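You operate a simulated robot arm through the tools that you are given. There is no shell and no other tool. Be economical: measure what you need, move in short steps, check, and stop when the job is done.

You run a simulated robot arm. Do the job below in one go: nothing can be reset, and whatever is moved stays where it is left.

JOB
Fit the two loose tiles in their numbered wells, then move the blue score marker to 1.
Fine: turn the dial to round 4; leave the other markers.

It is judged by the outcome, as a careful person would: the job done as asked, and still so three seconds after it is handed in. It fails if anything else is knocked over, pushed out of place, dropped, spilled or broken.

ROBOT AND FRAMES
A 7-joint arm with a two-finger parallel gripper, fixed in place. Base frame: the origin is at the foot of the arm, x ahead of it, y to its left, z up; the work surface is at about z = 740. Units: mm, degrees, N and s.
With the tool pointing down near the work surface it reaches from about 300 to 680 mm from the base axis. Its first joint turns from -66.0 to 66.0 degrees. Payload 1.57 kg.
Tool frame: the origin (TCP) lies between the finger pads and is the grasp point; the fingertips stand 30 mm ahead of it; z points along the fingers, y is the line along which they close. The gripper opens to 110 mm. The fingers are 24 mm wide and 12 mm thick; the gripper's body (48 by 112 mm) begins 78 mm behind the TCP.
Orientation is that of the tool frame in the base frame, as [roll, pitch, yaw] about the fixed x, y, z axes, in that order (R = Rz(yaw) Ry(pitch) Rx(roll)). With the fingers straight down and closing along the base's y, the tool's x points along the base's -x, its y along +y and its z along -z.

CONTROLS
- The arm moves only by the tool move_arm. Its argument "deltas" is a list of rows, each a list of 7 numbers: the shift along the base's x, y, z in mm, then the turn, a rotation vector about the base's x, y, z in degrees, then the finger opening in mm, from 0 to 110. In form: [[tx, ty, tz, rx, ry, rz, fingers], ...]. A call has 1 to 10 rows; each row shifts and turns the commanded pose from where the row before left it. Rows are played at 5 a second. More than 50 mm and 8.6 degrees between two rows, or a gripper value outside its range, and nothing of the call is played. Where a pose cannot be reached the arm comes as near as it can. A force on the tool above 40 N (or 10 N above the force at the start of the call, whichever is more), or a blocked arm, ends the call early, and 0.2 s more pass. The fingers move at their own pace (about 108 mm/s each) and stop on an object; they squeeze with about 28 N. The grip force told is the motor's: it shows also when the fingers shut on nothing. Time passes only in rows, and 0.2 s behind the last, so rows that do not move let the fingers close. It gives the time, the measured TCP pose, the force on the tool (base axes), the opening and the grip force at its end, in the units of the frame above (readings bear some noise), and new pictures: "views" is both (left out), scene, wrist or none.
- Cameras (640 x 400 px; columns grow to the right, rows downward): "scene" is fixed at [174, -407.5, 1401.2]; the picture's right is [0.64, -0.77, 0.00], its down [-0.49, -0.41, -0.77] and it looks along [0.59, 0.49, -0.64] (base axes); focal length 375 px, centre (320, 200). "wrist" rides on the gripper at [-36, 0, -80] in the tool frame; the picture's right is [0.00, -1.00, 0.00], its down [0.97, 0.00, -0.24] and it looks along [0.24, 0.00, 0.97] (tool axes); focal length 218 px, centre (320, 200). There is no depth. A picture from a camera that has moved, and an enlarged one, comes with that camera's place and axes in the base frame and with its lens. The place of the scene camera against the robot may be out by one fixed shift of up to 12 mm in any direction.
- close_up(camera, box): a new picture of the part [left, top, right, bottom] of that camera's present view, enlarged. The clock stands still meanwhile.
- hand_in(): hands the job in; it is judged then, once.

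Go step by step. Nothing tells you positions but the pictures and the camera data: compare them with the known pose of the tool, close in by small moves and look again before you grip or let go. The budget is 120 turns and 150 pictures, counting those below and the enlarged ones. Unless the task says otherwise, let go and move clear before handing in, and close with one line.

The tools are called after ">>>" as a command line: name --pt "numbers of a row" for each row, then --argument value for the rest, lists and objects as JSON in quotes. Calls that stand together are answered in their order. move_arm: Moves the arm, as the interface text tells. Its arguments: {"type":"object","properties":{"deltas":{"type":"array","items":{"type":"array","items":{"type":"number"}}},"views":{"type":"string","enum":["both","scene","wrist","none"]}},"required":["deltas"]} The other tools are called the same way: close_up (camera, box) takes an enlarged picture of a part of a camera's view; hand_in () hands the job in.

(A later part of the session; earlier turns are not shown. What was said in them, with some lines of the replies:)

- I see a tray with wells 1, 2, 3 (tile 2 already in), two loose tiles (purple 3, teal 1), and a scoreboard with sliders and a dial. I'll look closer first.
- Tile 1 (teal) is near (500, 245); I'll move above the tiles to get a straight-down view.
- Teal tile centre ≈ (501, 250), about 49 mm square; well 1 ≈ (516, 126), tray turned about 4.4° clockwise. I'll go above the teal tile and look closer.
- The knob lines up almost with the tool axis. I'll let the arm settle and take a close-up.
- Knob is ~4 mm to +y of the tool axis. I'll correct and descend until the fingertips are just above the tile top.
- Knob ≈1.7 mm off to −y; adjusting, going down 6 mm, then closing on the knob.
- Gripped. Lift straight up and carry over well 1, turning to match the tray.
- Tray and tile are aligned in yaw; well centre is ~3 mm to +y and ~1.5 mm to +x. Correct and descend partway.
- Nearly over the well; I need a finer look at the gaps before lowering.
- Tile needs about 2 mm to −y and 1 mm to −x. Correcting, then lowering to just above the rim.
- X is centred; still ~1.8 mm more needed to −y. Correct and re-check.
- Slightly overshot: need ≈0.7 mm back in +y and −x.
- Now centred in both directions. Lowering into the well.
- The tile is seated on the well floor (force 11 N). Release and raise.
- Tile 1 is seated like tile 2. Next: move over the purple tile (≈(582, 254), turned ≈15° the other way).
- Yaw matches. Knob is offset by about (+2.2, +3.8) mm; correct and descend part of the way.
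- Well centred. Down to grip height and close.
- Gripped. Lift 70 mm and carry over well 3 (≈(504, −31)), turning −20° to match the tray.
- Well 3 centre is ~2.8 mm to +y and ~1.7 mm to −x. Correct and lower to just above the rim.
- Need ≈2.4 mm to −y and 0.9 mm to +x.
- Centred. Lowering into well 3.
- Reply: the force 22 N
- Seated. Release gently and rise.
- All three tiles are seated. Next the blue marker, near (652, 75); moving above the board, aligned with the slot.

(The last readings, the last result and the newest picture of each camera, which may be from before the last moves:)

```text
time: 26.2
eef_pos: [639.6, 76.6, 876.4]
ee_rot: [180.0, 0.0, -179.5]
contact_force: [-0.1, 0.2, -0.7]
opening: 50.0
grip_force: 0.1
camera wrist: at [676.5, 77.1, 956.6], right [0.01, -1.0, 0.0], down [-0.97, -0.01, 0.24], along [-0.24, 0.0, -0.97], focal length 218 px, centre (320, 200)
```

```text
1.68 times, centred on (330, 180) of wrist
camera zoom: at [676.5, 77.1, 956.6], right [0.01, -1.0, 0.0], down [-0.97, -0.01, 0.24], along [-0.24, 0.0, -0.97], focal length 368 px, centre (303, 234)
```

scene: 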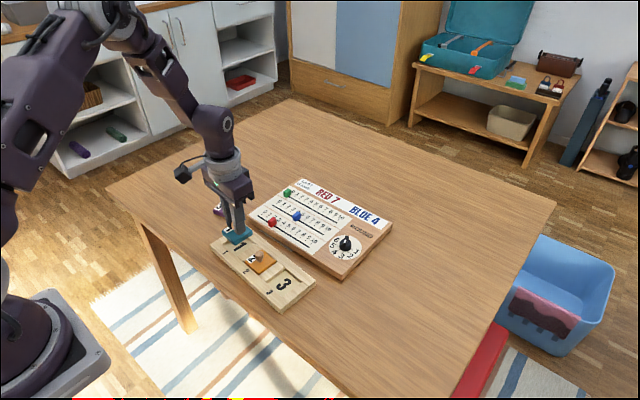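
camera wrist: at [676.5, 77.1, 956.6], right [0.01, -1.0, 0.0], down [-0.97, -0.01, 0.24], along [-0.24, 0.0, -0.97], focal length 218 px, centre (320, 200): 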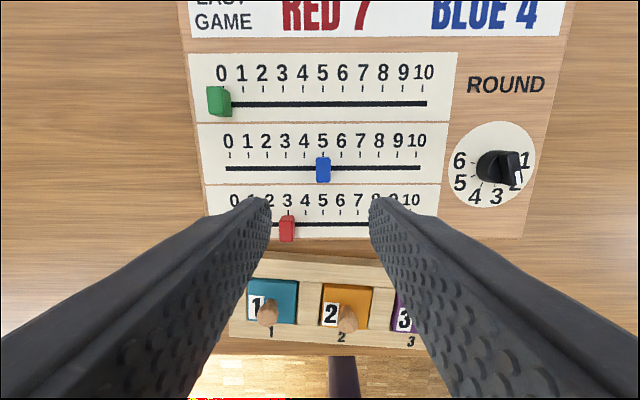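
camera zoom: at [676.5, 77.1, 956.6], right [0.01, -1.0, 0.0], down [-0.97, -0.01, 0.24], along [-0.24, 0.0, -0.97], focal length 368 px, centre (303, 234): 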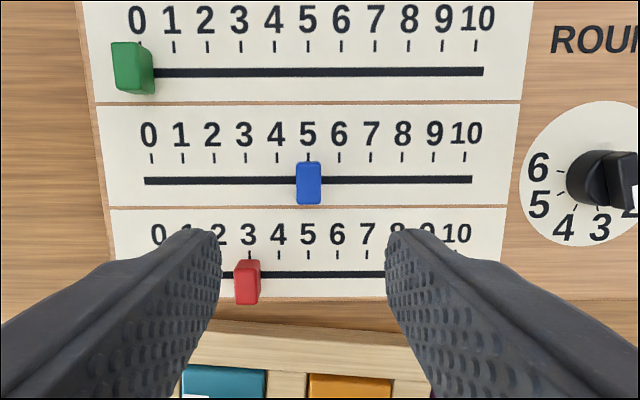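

Blue is at 5; slot ≈ (657, y), scale ≈16.3 mm per step, target ≈65 mm to +y. Move over the marker and descend partially.

>>> move_arm --pt "17 -2 0 0 0 0.2 44" --pt "0 0 -25 0 0 0 44" --pt "0 0 -20 0 0 0 44" --pt "0 0 0 0 0 0 44" --pt "0 0 0 0 0 0 44" --views "wrist"

>>> close_up --camera "scene" --box '[260, 180, 340, 240]'

>>> close_up --camera "wrist" --box '[240, 140, 400, 260]'

```text
time: 27.4
eef_pos: [656.5, 71.3, 830.0]
ee_rot: [-180.0, 0.0, -179.3]
contact_force: [0.4, 0.7, 0.0]
opening: 44.0
grip_force: 0.1
camera wrist: at [693.1, 73.6, 909.7], right [0.01, -1.0, 0.0], down [-0.97, -0.01, 0.24], along [-0.24, 0.0, -0.97], focal length 218 px, centre (320, 200)
```

wrist: 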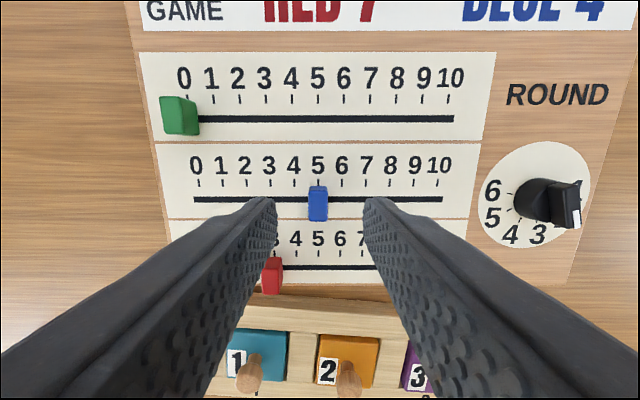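

```text
6.67 times, centred on (300, 210) of scene
camera zoom: at [174.0, -407.5, 1401.2], right [0.64, -0.77, 0.0], down [-0.49, -0.41, -0.77], along [0.59, 0.49, -0.64], focal length 2502 px, centre (453, 133)
```

zoom: 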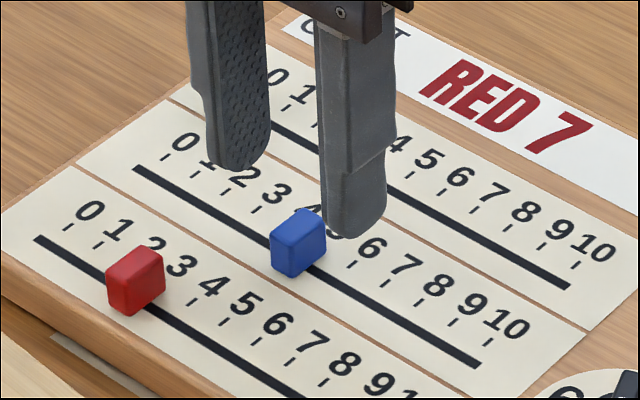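

```text
3.33 times, centred on (320, 200) of wrist
camera zoom: at [693.1, 73.6, 909.7], right [0.01, -1.0, 0.0], down [-0.97, -0.01, 0.24], along [-0.24, 0.0, -0.97], focal length 728 px, centre (320, 200)
```

zoom: 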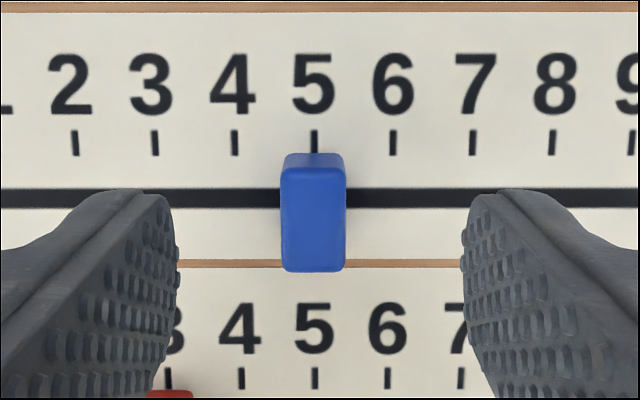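

Marker is 12×18×18 mm, centred under the tool within ~1 mm. Descend with fingertips ~4 mm above the board and close.

>>> move_arm --pt "0 1.2 -17 0 0 0 40" --pt "0 0 -16 0 0 0 40" --pt "0 0 0 0 0 0 40" --pt "0 0 0 0 0 0 24" --pt "0 0 0 0 0 0 4" --pt "0 0 0 0 0 0 4" --views "wrist"

>>> close_up --camera "scene" --box '[260, 180, 340, 240]'

```text
time: 28.8
eef_pos: [655.7, 75.7, 795.8]
ee_rot: [179.9, -0.1, -179.3]
contact_force: [0.3, -0.7, 0.3]
opening: 10.5
grip_force: 28.0
camera wrist: at [692.3, 77.3, 876.0], right [0.01, -1.0, 0.0], down [-0.97, -0.01, 0.24], along [-0.24, 0.0, -0.97], focal length 218 px, centre (320, 200)
```

wrist: 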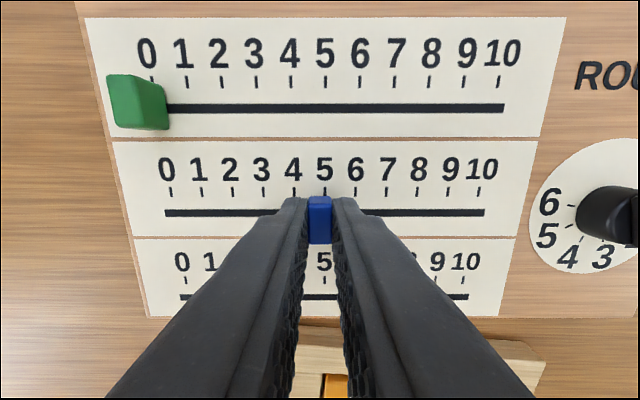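

```text
6.67 times, centred on (300, 210) of scene
camera zoom: at [174.1, -407.5, 1401.2], right [0.64, -0.77, 0.0], down [-0.49, -0.41, -0.77], along [0.59, 0.49, -0.64], focal length 2502 px, centre (453, 133)
```

zoom: 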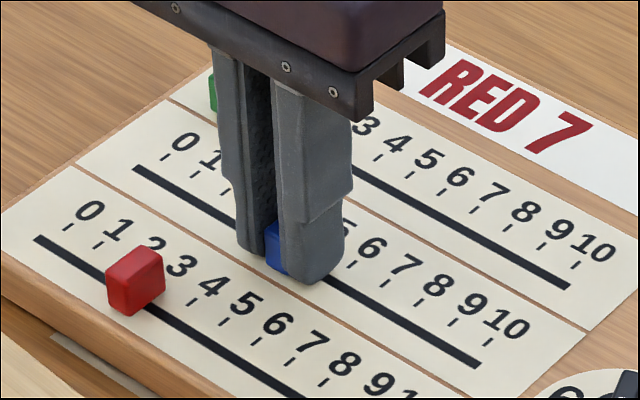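

Gripped. Slide along the slot ~60 mm to +y, then check.

>>> move_arm --pt "-0.1 10 0 0 0 0 4" --pt "-0.1 10 0 0 0 0 4" --pt "-0.1 10 0 0 0 0 4" --pt "-0.1 10 0 0 0 0 4" --pt "-0.1 10 0 0 0 0 4" --pt "-0.1 10 0 0 0 0 4" --pt "0 0 0 0 0 0 4" --pt "0 0 0 0 0 0 4" --views "both"

>>> close_up --camera "wrist" --box '[250, 130, 410, 250]'

```text
time: 30.6
eef_pos: [656.3, 137.7, 796.8]
ee_rot: [-180.0, 0.0, -179.3]
contact_force: [-0.4, 1.2, 0.1]
opening: 10.7
grip_force: 28.6
camera wrist: at [693.1, 137.3, 876.7], right [0.01, -1.0, 0.0], down [-0.97, -0.01, 0.24], along [-0.24, 0.0, -0.97], focal length 218 px, centre (320, 200)
```

scene: 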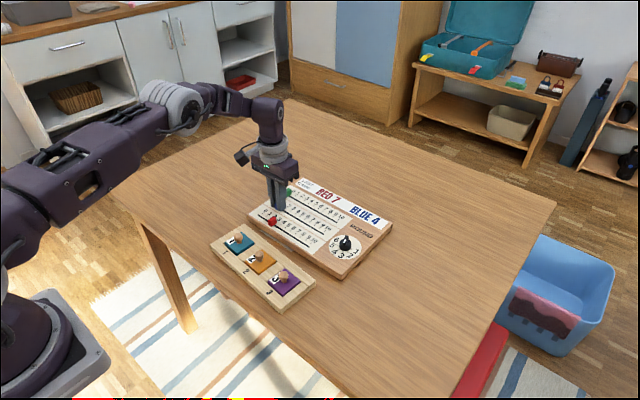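
wrist: 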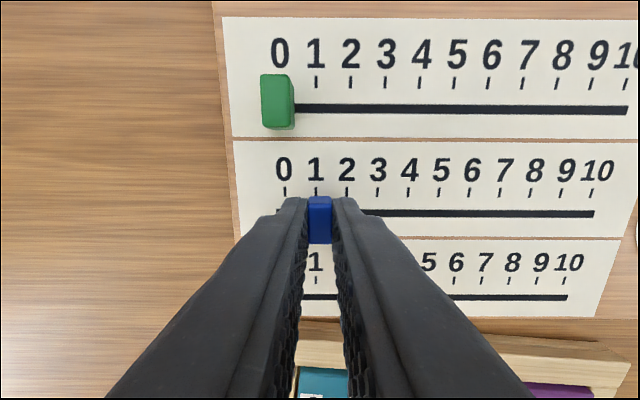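

```text
3.33 times, centred on (330, 190) of wrist
camera zoom: at [693.1, 137.3, 876.7], right [0.01, -1.0, 0.0], down [-0.97, -0.01, 0.24], along [-0.24, 0.0, -0.97], focal length 728 px, centre (287, 233)
```

zoom: 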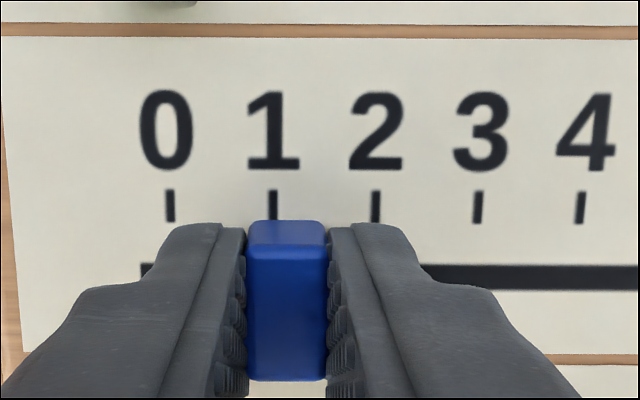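

Tick 1 is 2.2 mm further to +y. Nudge.

>>> move_arm --pt "0 2.2 0 0 0 0 4" --pt "0 0 0 0 0 0 4" --pt "0 0 0 0 0 0 4" --views "none"

>>> close_up --camera "wrist" --box '[250, 130, 410, 250]'

```text
time: 31.4
eef_pos: [655.9, 139.0, 796.4]
ee_rot: [-180.0, -0.1, -179.2]
contact_force: [-0.5, 0.9, 0.7]
opening: 10.6
grip_force: 27.9
```

```text
3.33 times, centred on (330, 190) of wrist
camera zoom: at [693.2, 139.2, 877.4], right [0.01, -1.0, 0.0], down [-0.97, -0.01, 0.24], along [-0.24, 0.0, -0.97], focal length 728 px, centre (287, 233)
```

zoom: 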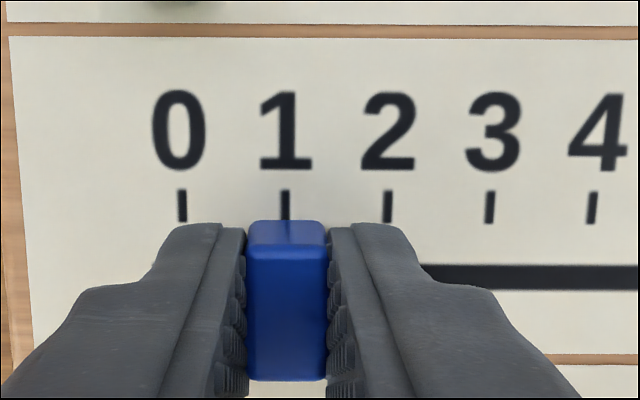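

Aligned with 1. Release and lift.

>>> move_arm --pt "0 0 0 0 0 0 20" --pt "0 0 0 0 0 0 30" --pt "0 0 0 0 0 0 30" --pt "0 0 30 0 0 0 30" --pt "0 0 40 0 0 0 30" --pt "0 0 0 0 0 0 44" --views "wrist"

>>> close_up --camera "wrist" --box '[250, 120, 410, 240]'

```text
time: 32.8
eef_pos: [659.5, 139.3, 867.8]
ee_rot: [180.0, 0.1, -179.3]
contact_force: [0.4, -0.4, 0.1]
opening: 44.0
grip_force: 0.1
camera wrist: at [696.1, 139.5, 948.2], right [0.01, -1.0, 0.0], down [-0.97, -0.01, 0.24], along [-0.24, 0.0, -0.97], focal length 218 px, centre (320, 200)
```

wrist: 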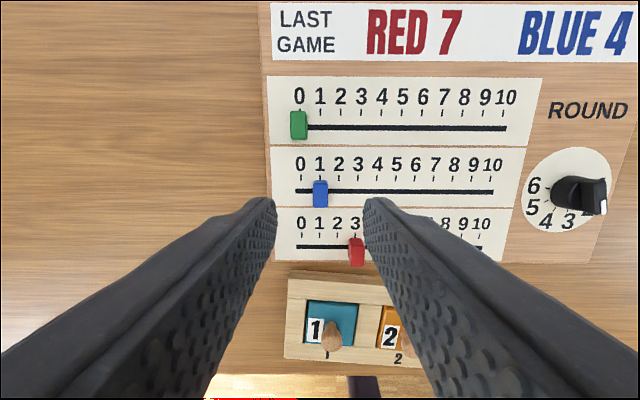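

```text
3.33 times, centred on (330, 180) of wrist
camera zoom: at [696.1, 139.5, 948.2], right [0.01, -1.0, 0.0], down [-0.97, -0.01, 0.24], along [-0.24, 0.0, -0.97], focal length 728 px, centre (287, 267)
```

zoom: 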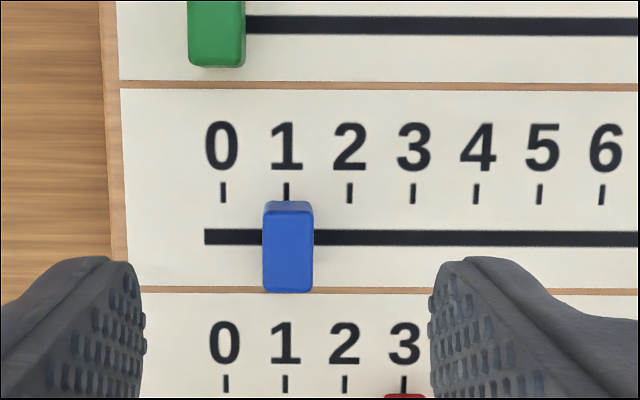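

Blue reads 1. Next the dial, near (660, −75); move above it.

>>> move_arm --pt "-1 -43 5 0 0 0 70" --pt "-1 -43 5 0 0 0 70" --pt "-1 -43 0 0 0 0 70" --pt "-1 -43 0 0 0 0 70" --pt "-1 -43 0 0 0 0 70" --pt "0 0 0 0 0 0 70" --pt "0 0 0 0 0 0 70" --views "wrist"

>>> close_up --camera "wrist" --box '[240, 120, 400, 240]'

>>> close_up --camera "scene" --box '[310, 215, 390, 275]'

```text
time: 34.4
eef_pos: [651.2, -73.7, 877.8]
ee_rot: [-179.9, 0.1, -179.1]
contact_force: [0.9, -0.1, -0.2]
opening: 69.8
grip_force: 0.0
camera wrist: at [688.8, -74.4, 959.1], right [0.01, -1.0, 0.0], down [-0.97, -0.01, 0.24], along [-0.24, 0.0, -0.97], focal length 218 px, centre (320, 200)
```

wrist: 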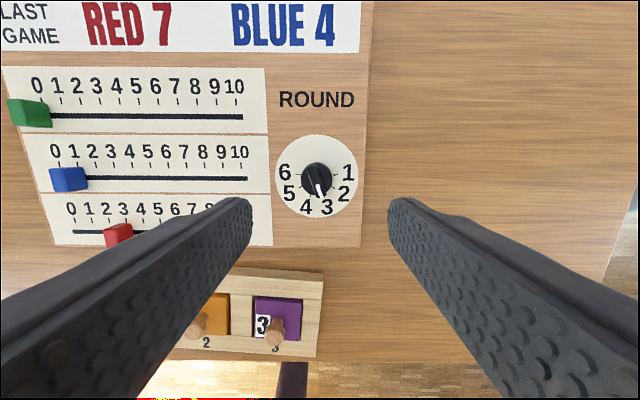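

```text
3.33 times, centred on (320, 180) of wrist
camera zoom: at [688.8, -74.4, 959.1], right [0.01, -1.0, 0.0], down [-0.97, -0.01, 0.24], along [-0.24, 0.0, -0.97], focal length 728 px, centre (320, 267)
```

zoom: 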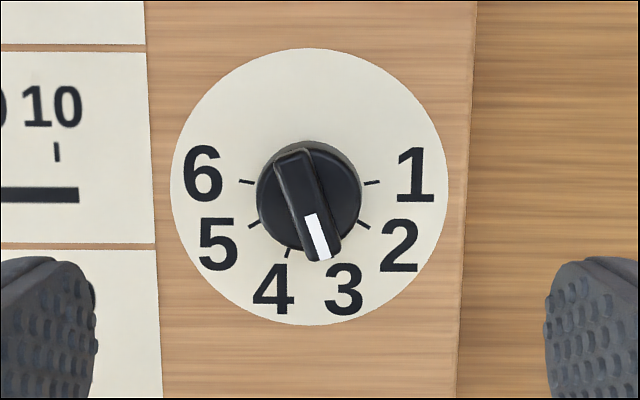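

```text
6.67 times, centred on (350, 245) of scene
camera zoom: at [174.0, -407.5, 1401.2], right [0.64, -0.77, 0.0], down [-0.49, -0.41, -0.77], along [0.59, 0.49, -0.64], focal length 2502 px, centre (120, -100)
```

zoom: 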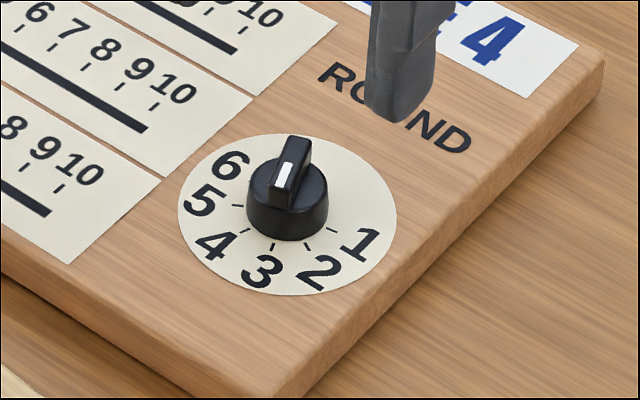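

The dial is at 3 (white line); 4 is 40° clockwise from above. Dial centre ≈ (661, −71.5). I'll line the fingers up across the knob's fin (+20° yaw) above it.

>>> move_arm --pt "4.5 1 0 0 0 6.5 50" --pt "4.5 1 -10 0 0 6.5 50" --pt "0 0 -20 0 0 6.6 40" --pt "0 0 0 0 0 0 40" --pt "0 0 0 0 0 0 40" --views "wrist"

>>> close_up --camera "wrist" --box '[240, 130, 400, 250]'

```text
time: 35.6
eef_pos: [662.3, -72.9, 846.8]
ee_rot: [-179.9, 0.1, -159.6]
contact_force: [0.1, 0.7, 0.8]
opening: 39.8
grip_force: 0.0
camera wrist: at [696.2, -60.7, 927.7], right [0.35, -0.94, 0.0], down [-0.91, -0.34, 0.24], along [-0.23, -0.08, -0.97], focal length 218 px, centre (320, 200)
```

wrist: 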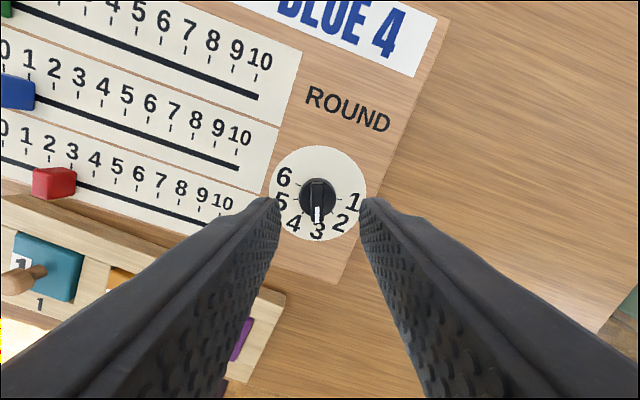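

```text
3.33 times, centred on (320, 190) of wrist
camera zoom: at [696.2, -60.7, 927.7], right [0.35, -0.94, 0.0], down [-0.91, -0.34, 0.24], along [-0.23, -0.08, -0.97], focal length 728 px, centre (320, 233)
```

zoom: 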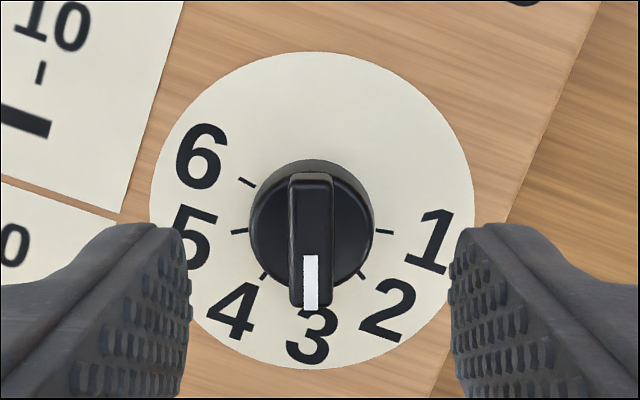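

Fin lined up. Small correction (−1.7, +1.3), then descend near fin top and check.

>>> move_arm --pt "-1.7 1.3 -10 0 0 0 30" --pt "0 0 -20 0 0 0 30" --pt "0 0 0 0 0 0 30" --pt "0 0 0 0 0 0 30" --views "none"

>>> close_up --camera "wrist" --box '[240, 130, 400, 250]'

>>> close_up --camera "scene" --box '[310, 215, 390, 275]'

```text
time: 36.6
eef_pos: [660.9, -71.6, 819.6]
ee_rot: [179.9, 0.1, -159.6]
contact_force: [-0.3, 0.0, -0.6]
opening: 30.2
grip_force: 0.0
```

```text
3.33 times, centred on (320, 190) of wrist
camera zoom: at [695.0, -59.5, 899.3], right [0.35, -0.94, 0.0], down [-0.91, -0.34, 0.24], along [-0.23, -0.08, -0.97], focal length 728 px, centre (320, 233)
```

zoom: 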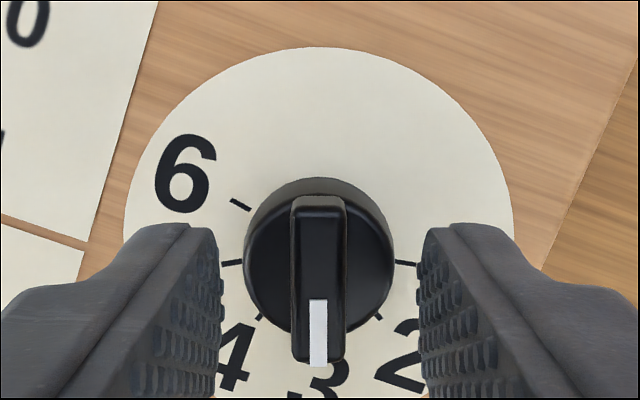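

```text
6.67 times, centred on (350, 245) of scene
camera zoom: at [174.0, -407.5, 1401.2], right [0.64, -0.77, 0.0], down [-0.49, -0.41, -0.77], along [0.59, 0.49, -0.64], focal length 2502 px, centre (120, -100)
```

zoom: 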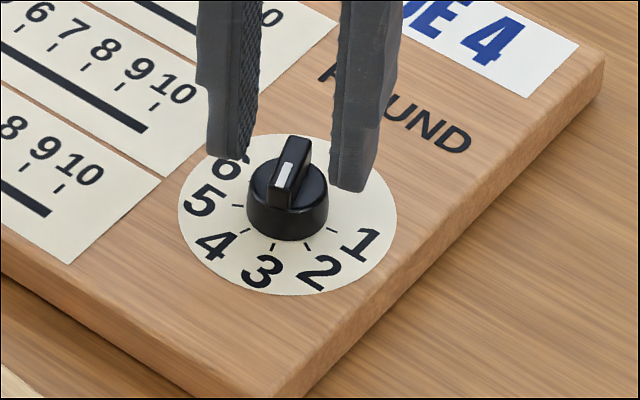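

Centred. Descend 13 mm and check fingertip height against the fin before closing.

>>> move_arm --pt "0 0 -7 0 0 0 30" --pt "0 0 -6 0 0 0 30" --pt "0 0 0 0 0 0 30" --pt "0 0 0 0 0 0 30" --views "none"

>>> close_up --camera "scene" --box '[320, 220, 380, 260]'

```text
time: 37.6
eef_pos: [660.5, -72.0, 805.5]
ee_rot: [180.0, -0.1, -159.8]
contact_force: [0.2, -0.1, 0.5]
opening: 30.1
grip_force: 0.0
```

```text
10.00 times, centred on (350, 240) of scene
camera zoom: at [174.0, -407.5, 1401.2], right [0.64, -0.77, 0.0], down [-0.49, -0.41, -0.77], along [0.59, 0.49, -0.64], focal length 3754 px, centre (20, -200)
```

zoom: 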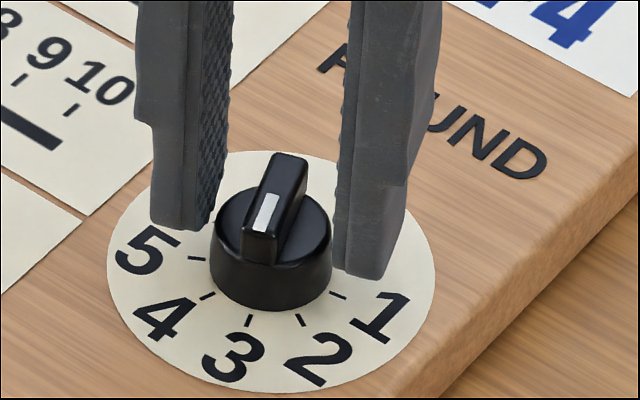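

Fingertips are just above the knob's round base, astride the fin. Close.

>>> move_arm --pt "0 0 0 0 0 0 20" --pt "0 0 0 0 0 0 10" --pt "0 0 0 0 0 0 2" --pt "0 0 0 0 0 0 2" --views "wrist"

>>> close_up --camera "scene" --box '[320, 220, 380, 260]'

```text
time: 38.6
eef_pos: [661.0, -72.3, 806.7]
ee_rot: [179.9, 0.0, -159.6]
contact_force: [-2.7, 7.0, 0.7]
opening: 26.1
grip_force: 27.9
camera wrist: at [695.1, -59.3, 886.0], right [0.35, -0.94, 0.0], down [-0.91, -0.34, 0.24], along [-0.23, -0.08, -0.97], focal length 218 px, centre (320, 200)
```

wrist: 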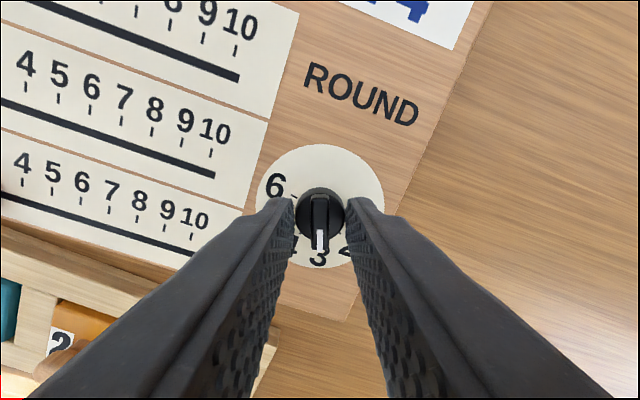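

```text
10.00 times, centred on (350, 240) of scene
camera zoom: at [173.9, -407.3, 1401.3], right [0.64, -0.77, 0.0], down [-0.49, -0.41, -0.77], along [0.59, 0.49, -0.64], focal length 3754 px, centre (20, -200)
```

zoom: 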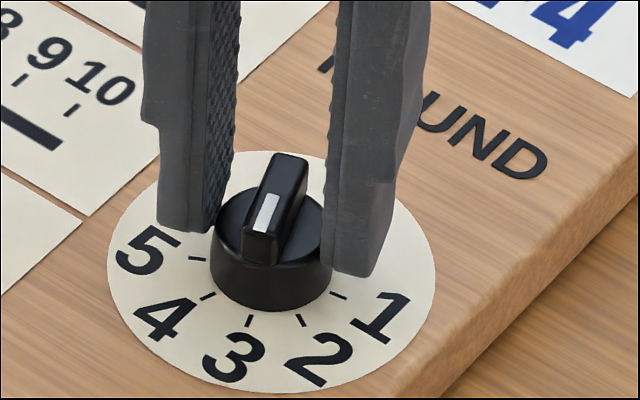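

The fingers closed on the round base, not the fin. Open, rise 5 mm and close on the fin instead.

>>> move_arm --pt "0 0 0 0 0 0 32" --pt "0 0 0 0 0 0 32" --pt "0 0 5 0 0 0 32" --pt "0 0 0 0 0 0 32" --pt "0 0 0 0 0 0 20" --pt "0 0 0 0 0 0 4" --pt "0 0 0 0 0 0 2" --pt "0 0 0 0 0 0 2" --views "none"

>>> close_up --camera "scene" --box '[320, 220, 380, 260]'

```text
time: 40.4
eef_pos: [658.8, -71.4, 810.3]
ee_rot: [-179.9, 0.0, -159.7]
contact_force: [-1.8, 0.8, 0.7]
opening: 8.3
grip_force: 27.3
```

```text
10.00 times, centred on (350, 240) of scene
camera zoom: at [174.0, -407.4, 1401.2], right [0.64, -0.77, 0.0], down [-0.49, -0.41, -0.77], along [0.59, 0.49, -0.64], focal length 3754 px, centre (20, -200)
```

zoom: 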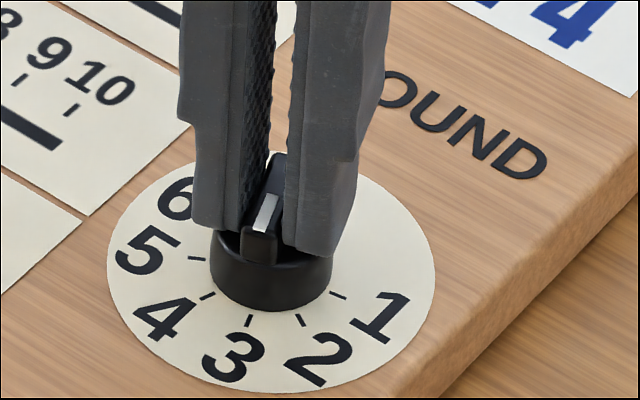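

The fin is held (8.3 mm). Turn 40° clockwise.

>>> move_arm --pt "0 0 0 0 0 -5 2" --pt "0 0 0 0 0 -5 2" --pt "0 0 0 0 0 -5 2" --pt "0 0 0 0 0 -5 2" --pt "0 0 0 0 0 -5 2" --pt "0 0 0 0 0 -5 2" --pt "0 0 0 0 0 -5 2" --pt "0 0 0 0 0 -5 2" --pt "0 0 0 0 0 0 2" --pt "0 0 0 0 0 0 2" --views "none"

>>> close_up --camera "scene" --box '[320, 220, 380, 260]'

>>> close_up --camera "wrist" --box '[240, 130, 400, 250]'

```text
time: 42.6
eef_pos: [657.8, -74.0, 810.1]
ee_rot: [179.9, -0.1, 160.3]
contact_force: [1.7, 2.4, -0.2]
opening: 8.6
grip_force: 27.6
```

```text
10.00 times, centred on (350, 240) of scene
camera zoom: at [174.1, -407.4, 1401.2], right [0.64, -0.77, 0.0], down [-0.49, -0.41, -0.77], along [0.59, 0.49, -0.64], focal length 3754 px, centre (20, -200)
```

zoom: 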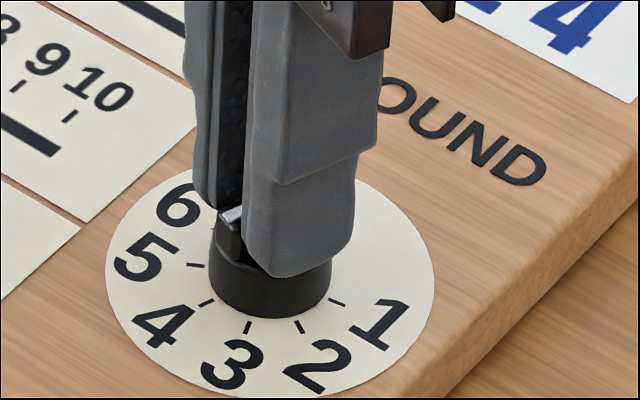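

```text
3.33 times, centred on (320, 190) of wrist
camera zoom: at [692.6, -84.9, 890.4], right [-0.34, -0.94, 0.0], down [-0.91, 0.33, 0.24], along [-0.23, 0.08, -0.97], focal length 728 px, centre (320, 233)
```

zoom: 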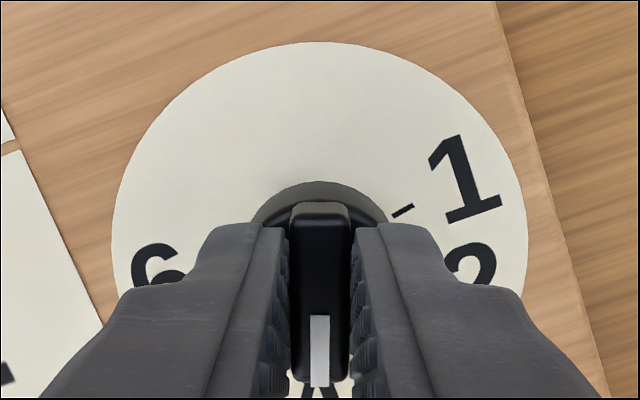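

Release and rise to inspect.

>>> move_arm --pt "0 0 0 0 0 0 16" --pt "0 0 0 0 0 0 30" --pt "0 0 0 0 0 0 30" --pt "0 0 25 0 0 0 30" --pt "0 0 40 0 0 0 40" --pt "0 0 0 0 0 0 40" --pt "0 0 0 0 0 0 40" --views "wrist"

>>> close_up --camera "scene" --box '[320, 220, 380, 260]'

>>> close_up --camera "wrist" --box '[240, 110, 400, 230]'

```text
time: 44.2
eef_pos: [656.3, -74.3, 877.0]
ee_rot: [-179.9, -0.1, 160.4]
contact_force: [0.2, -0.5, 0.2]
opening: 39.8
grip_force: 0.0
camera wrist: at [691.0, -85.5, 957.4], right [-0.34, -0.94, 0.0], down [-0.91, 0.33, 0.24], along [-0.23, 0.08, -0.97], focal length 218 px, centre (320, 200)
```

wrist: 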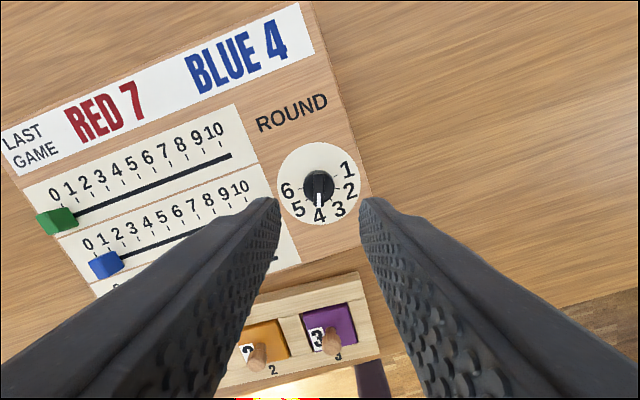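

```text
10.00 times, centred on (350, 240) of scene
camera zoom: at [174.0, -407.5, 1401.2], right [0.64, -0.77, 0.0], down [-0.49, -0.41, -0.77], along [0.59, 0.49, -0.64], focal length 3754 px, centre (20, -200)
```

zoom: 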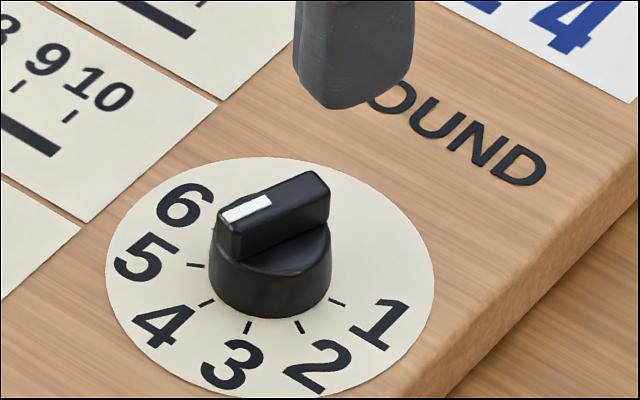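

```text
3.33 times, centred on (320, 170) of wrist
camera zoom: at [691.0, -85.5, 957.4], right [-0.34, -0.94, 0.0], down [-0.91, 0.33, 0.24], along [-0.23, 0.08, -0.97], focal length 728 px, centre (320, 300)
```

zoom: 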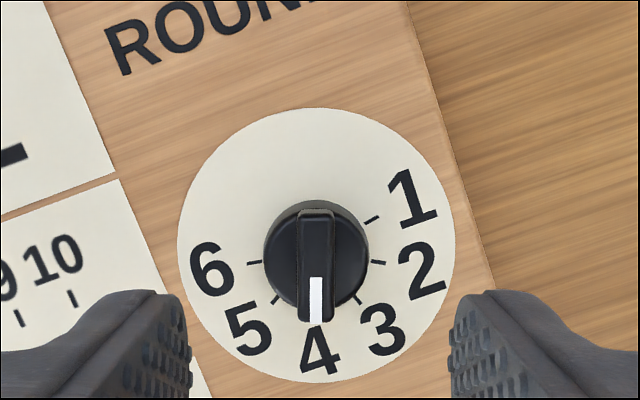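

The dial reads 4. I'll retreat and do a final check of everything.

>>> move_arm --pt "0 0 40 0 0 4 40" --pt "-40 -10 30 0 0 4 40" --pt "-45 -20 30 0 0 4 40" --pt "-45 -30 20 0 0 4 40" --pt "-45 -30 10 0 0 4 40" --pt "-45 -30 0 0 0 0 40" --pt "0 0 0 0 0 0 40" --views "scene"

>>> close_up --camera "scene" --box '[180, 170, 400, 310]'

>>> close_up --camera "scene" --box '[240, 170, 400, 285]'

```text
refused: row 2 steps farther than a row can; nothing moved
```

```text
2.86 times, centred on (290, 240) of scene
camera zoom: at [174.0, -407.5, 1401.2], right [0.64, -0.77, 0.0], down [-0.49, -0.41, -0.77], along [0.59, 0.49, -0.64], focal length 1072 px, centre (406, 86)
```

zoom: 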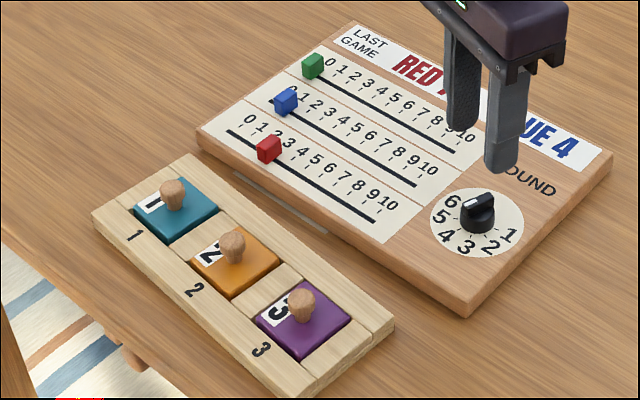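

```text
3.48 times, centred on (320, 228) of scene
camera zoom: at [174.0, -407.5, 1401.2], right [0.64, -0.77, 0.0], down [-0.49, -0.41, -0.77], along [0.59, 0.49, -0.64], focal length 1306 px, centre (320, 104)
```

zoom: 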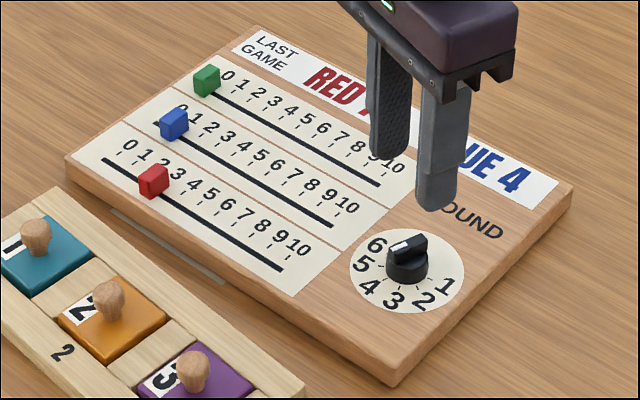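

The board, tray and other markers are where they were. Retreat clear with shorter steps.

>>> move_arm --pt "0 0 40 0 0 0 40" --pt "-30 0 35 0 0 3 40" --pt "-40 -15 15 0 0 3 40" --pt "-40 -15 15 0 0 3 40" --pt "-40 -15 0 0 0 3 40" --pt "0 0 0 0 0 0 40" --views "wrist"

>>> close_up --camera "scene" --box '[180, 150, 420, 310]'

```text
time: 45.6
eef_pos: [506.5, -117.1, 980.8]
ee_rot: [-180.0, 0.0, 172.4]
contact_force: [-0.1, -0.3, 0.4]
opening: 39.9
grip_force: 0.1
camera wrist: at [542.9, -122.8, 1060.3], right [-0.13, -0.99, 0.0], down [-0.96, 0.13, 0.24], along [-0.24, 0.03, -0.97], focal length 218 px, centre (320, 200)
```

wrist: 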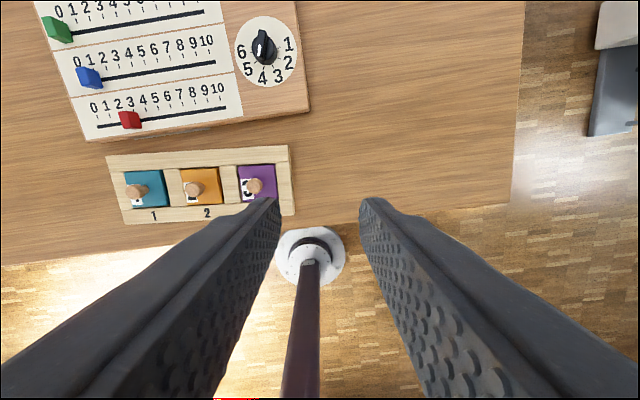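

```text
2.50 times, centred on (300, 230) of scene
camera zoom: at [174.0, -407.5, 1401.2], right [0.64, -0.77, 0.0], down [-0.49, -0.41, -0.77], along [0.59, 0.49, -0.64], focal length 938 px, centre (370, 125)
```

zoom: 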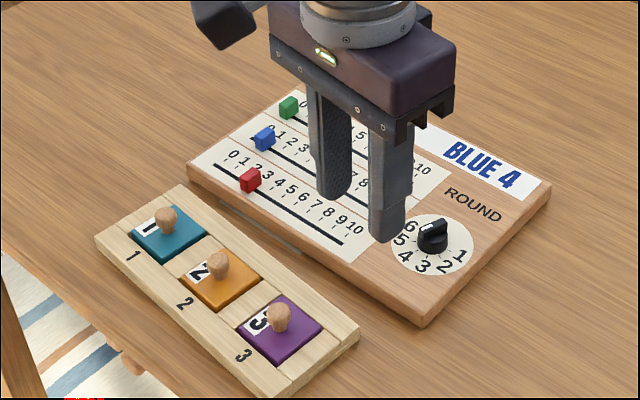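

All three tiles are seated, blue reads 1, the dial reads 4, and red and green are untouched. The arm is clear, so I'm handing in.

>>> hand_in

```text
The job is handed in.
```

The job is handed in: tiles 1 and 3 are in their wells, the blue marker is at 1, the dial is on round 4, and the red and green markers are where they were.
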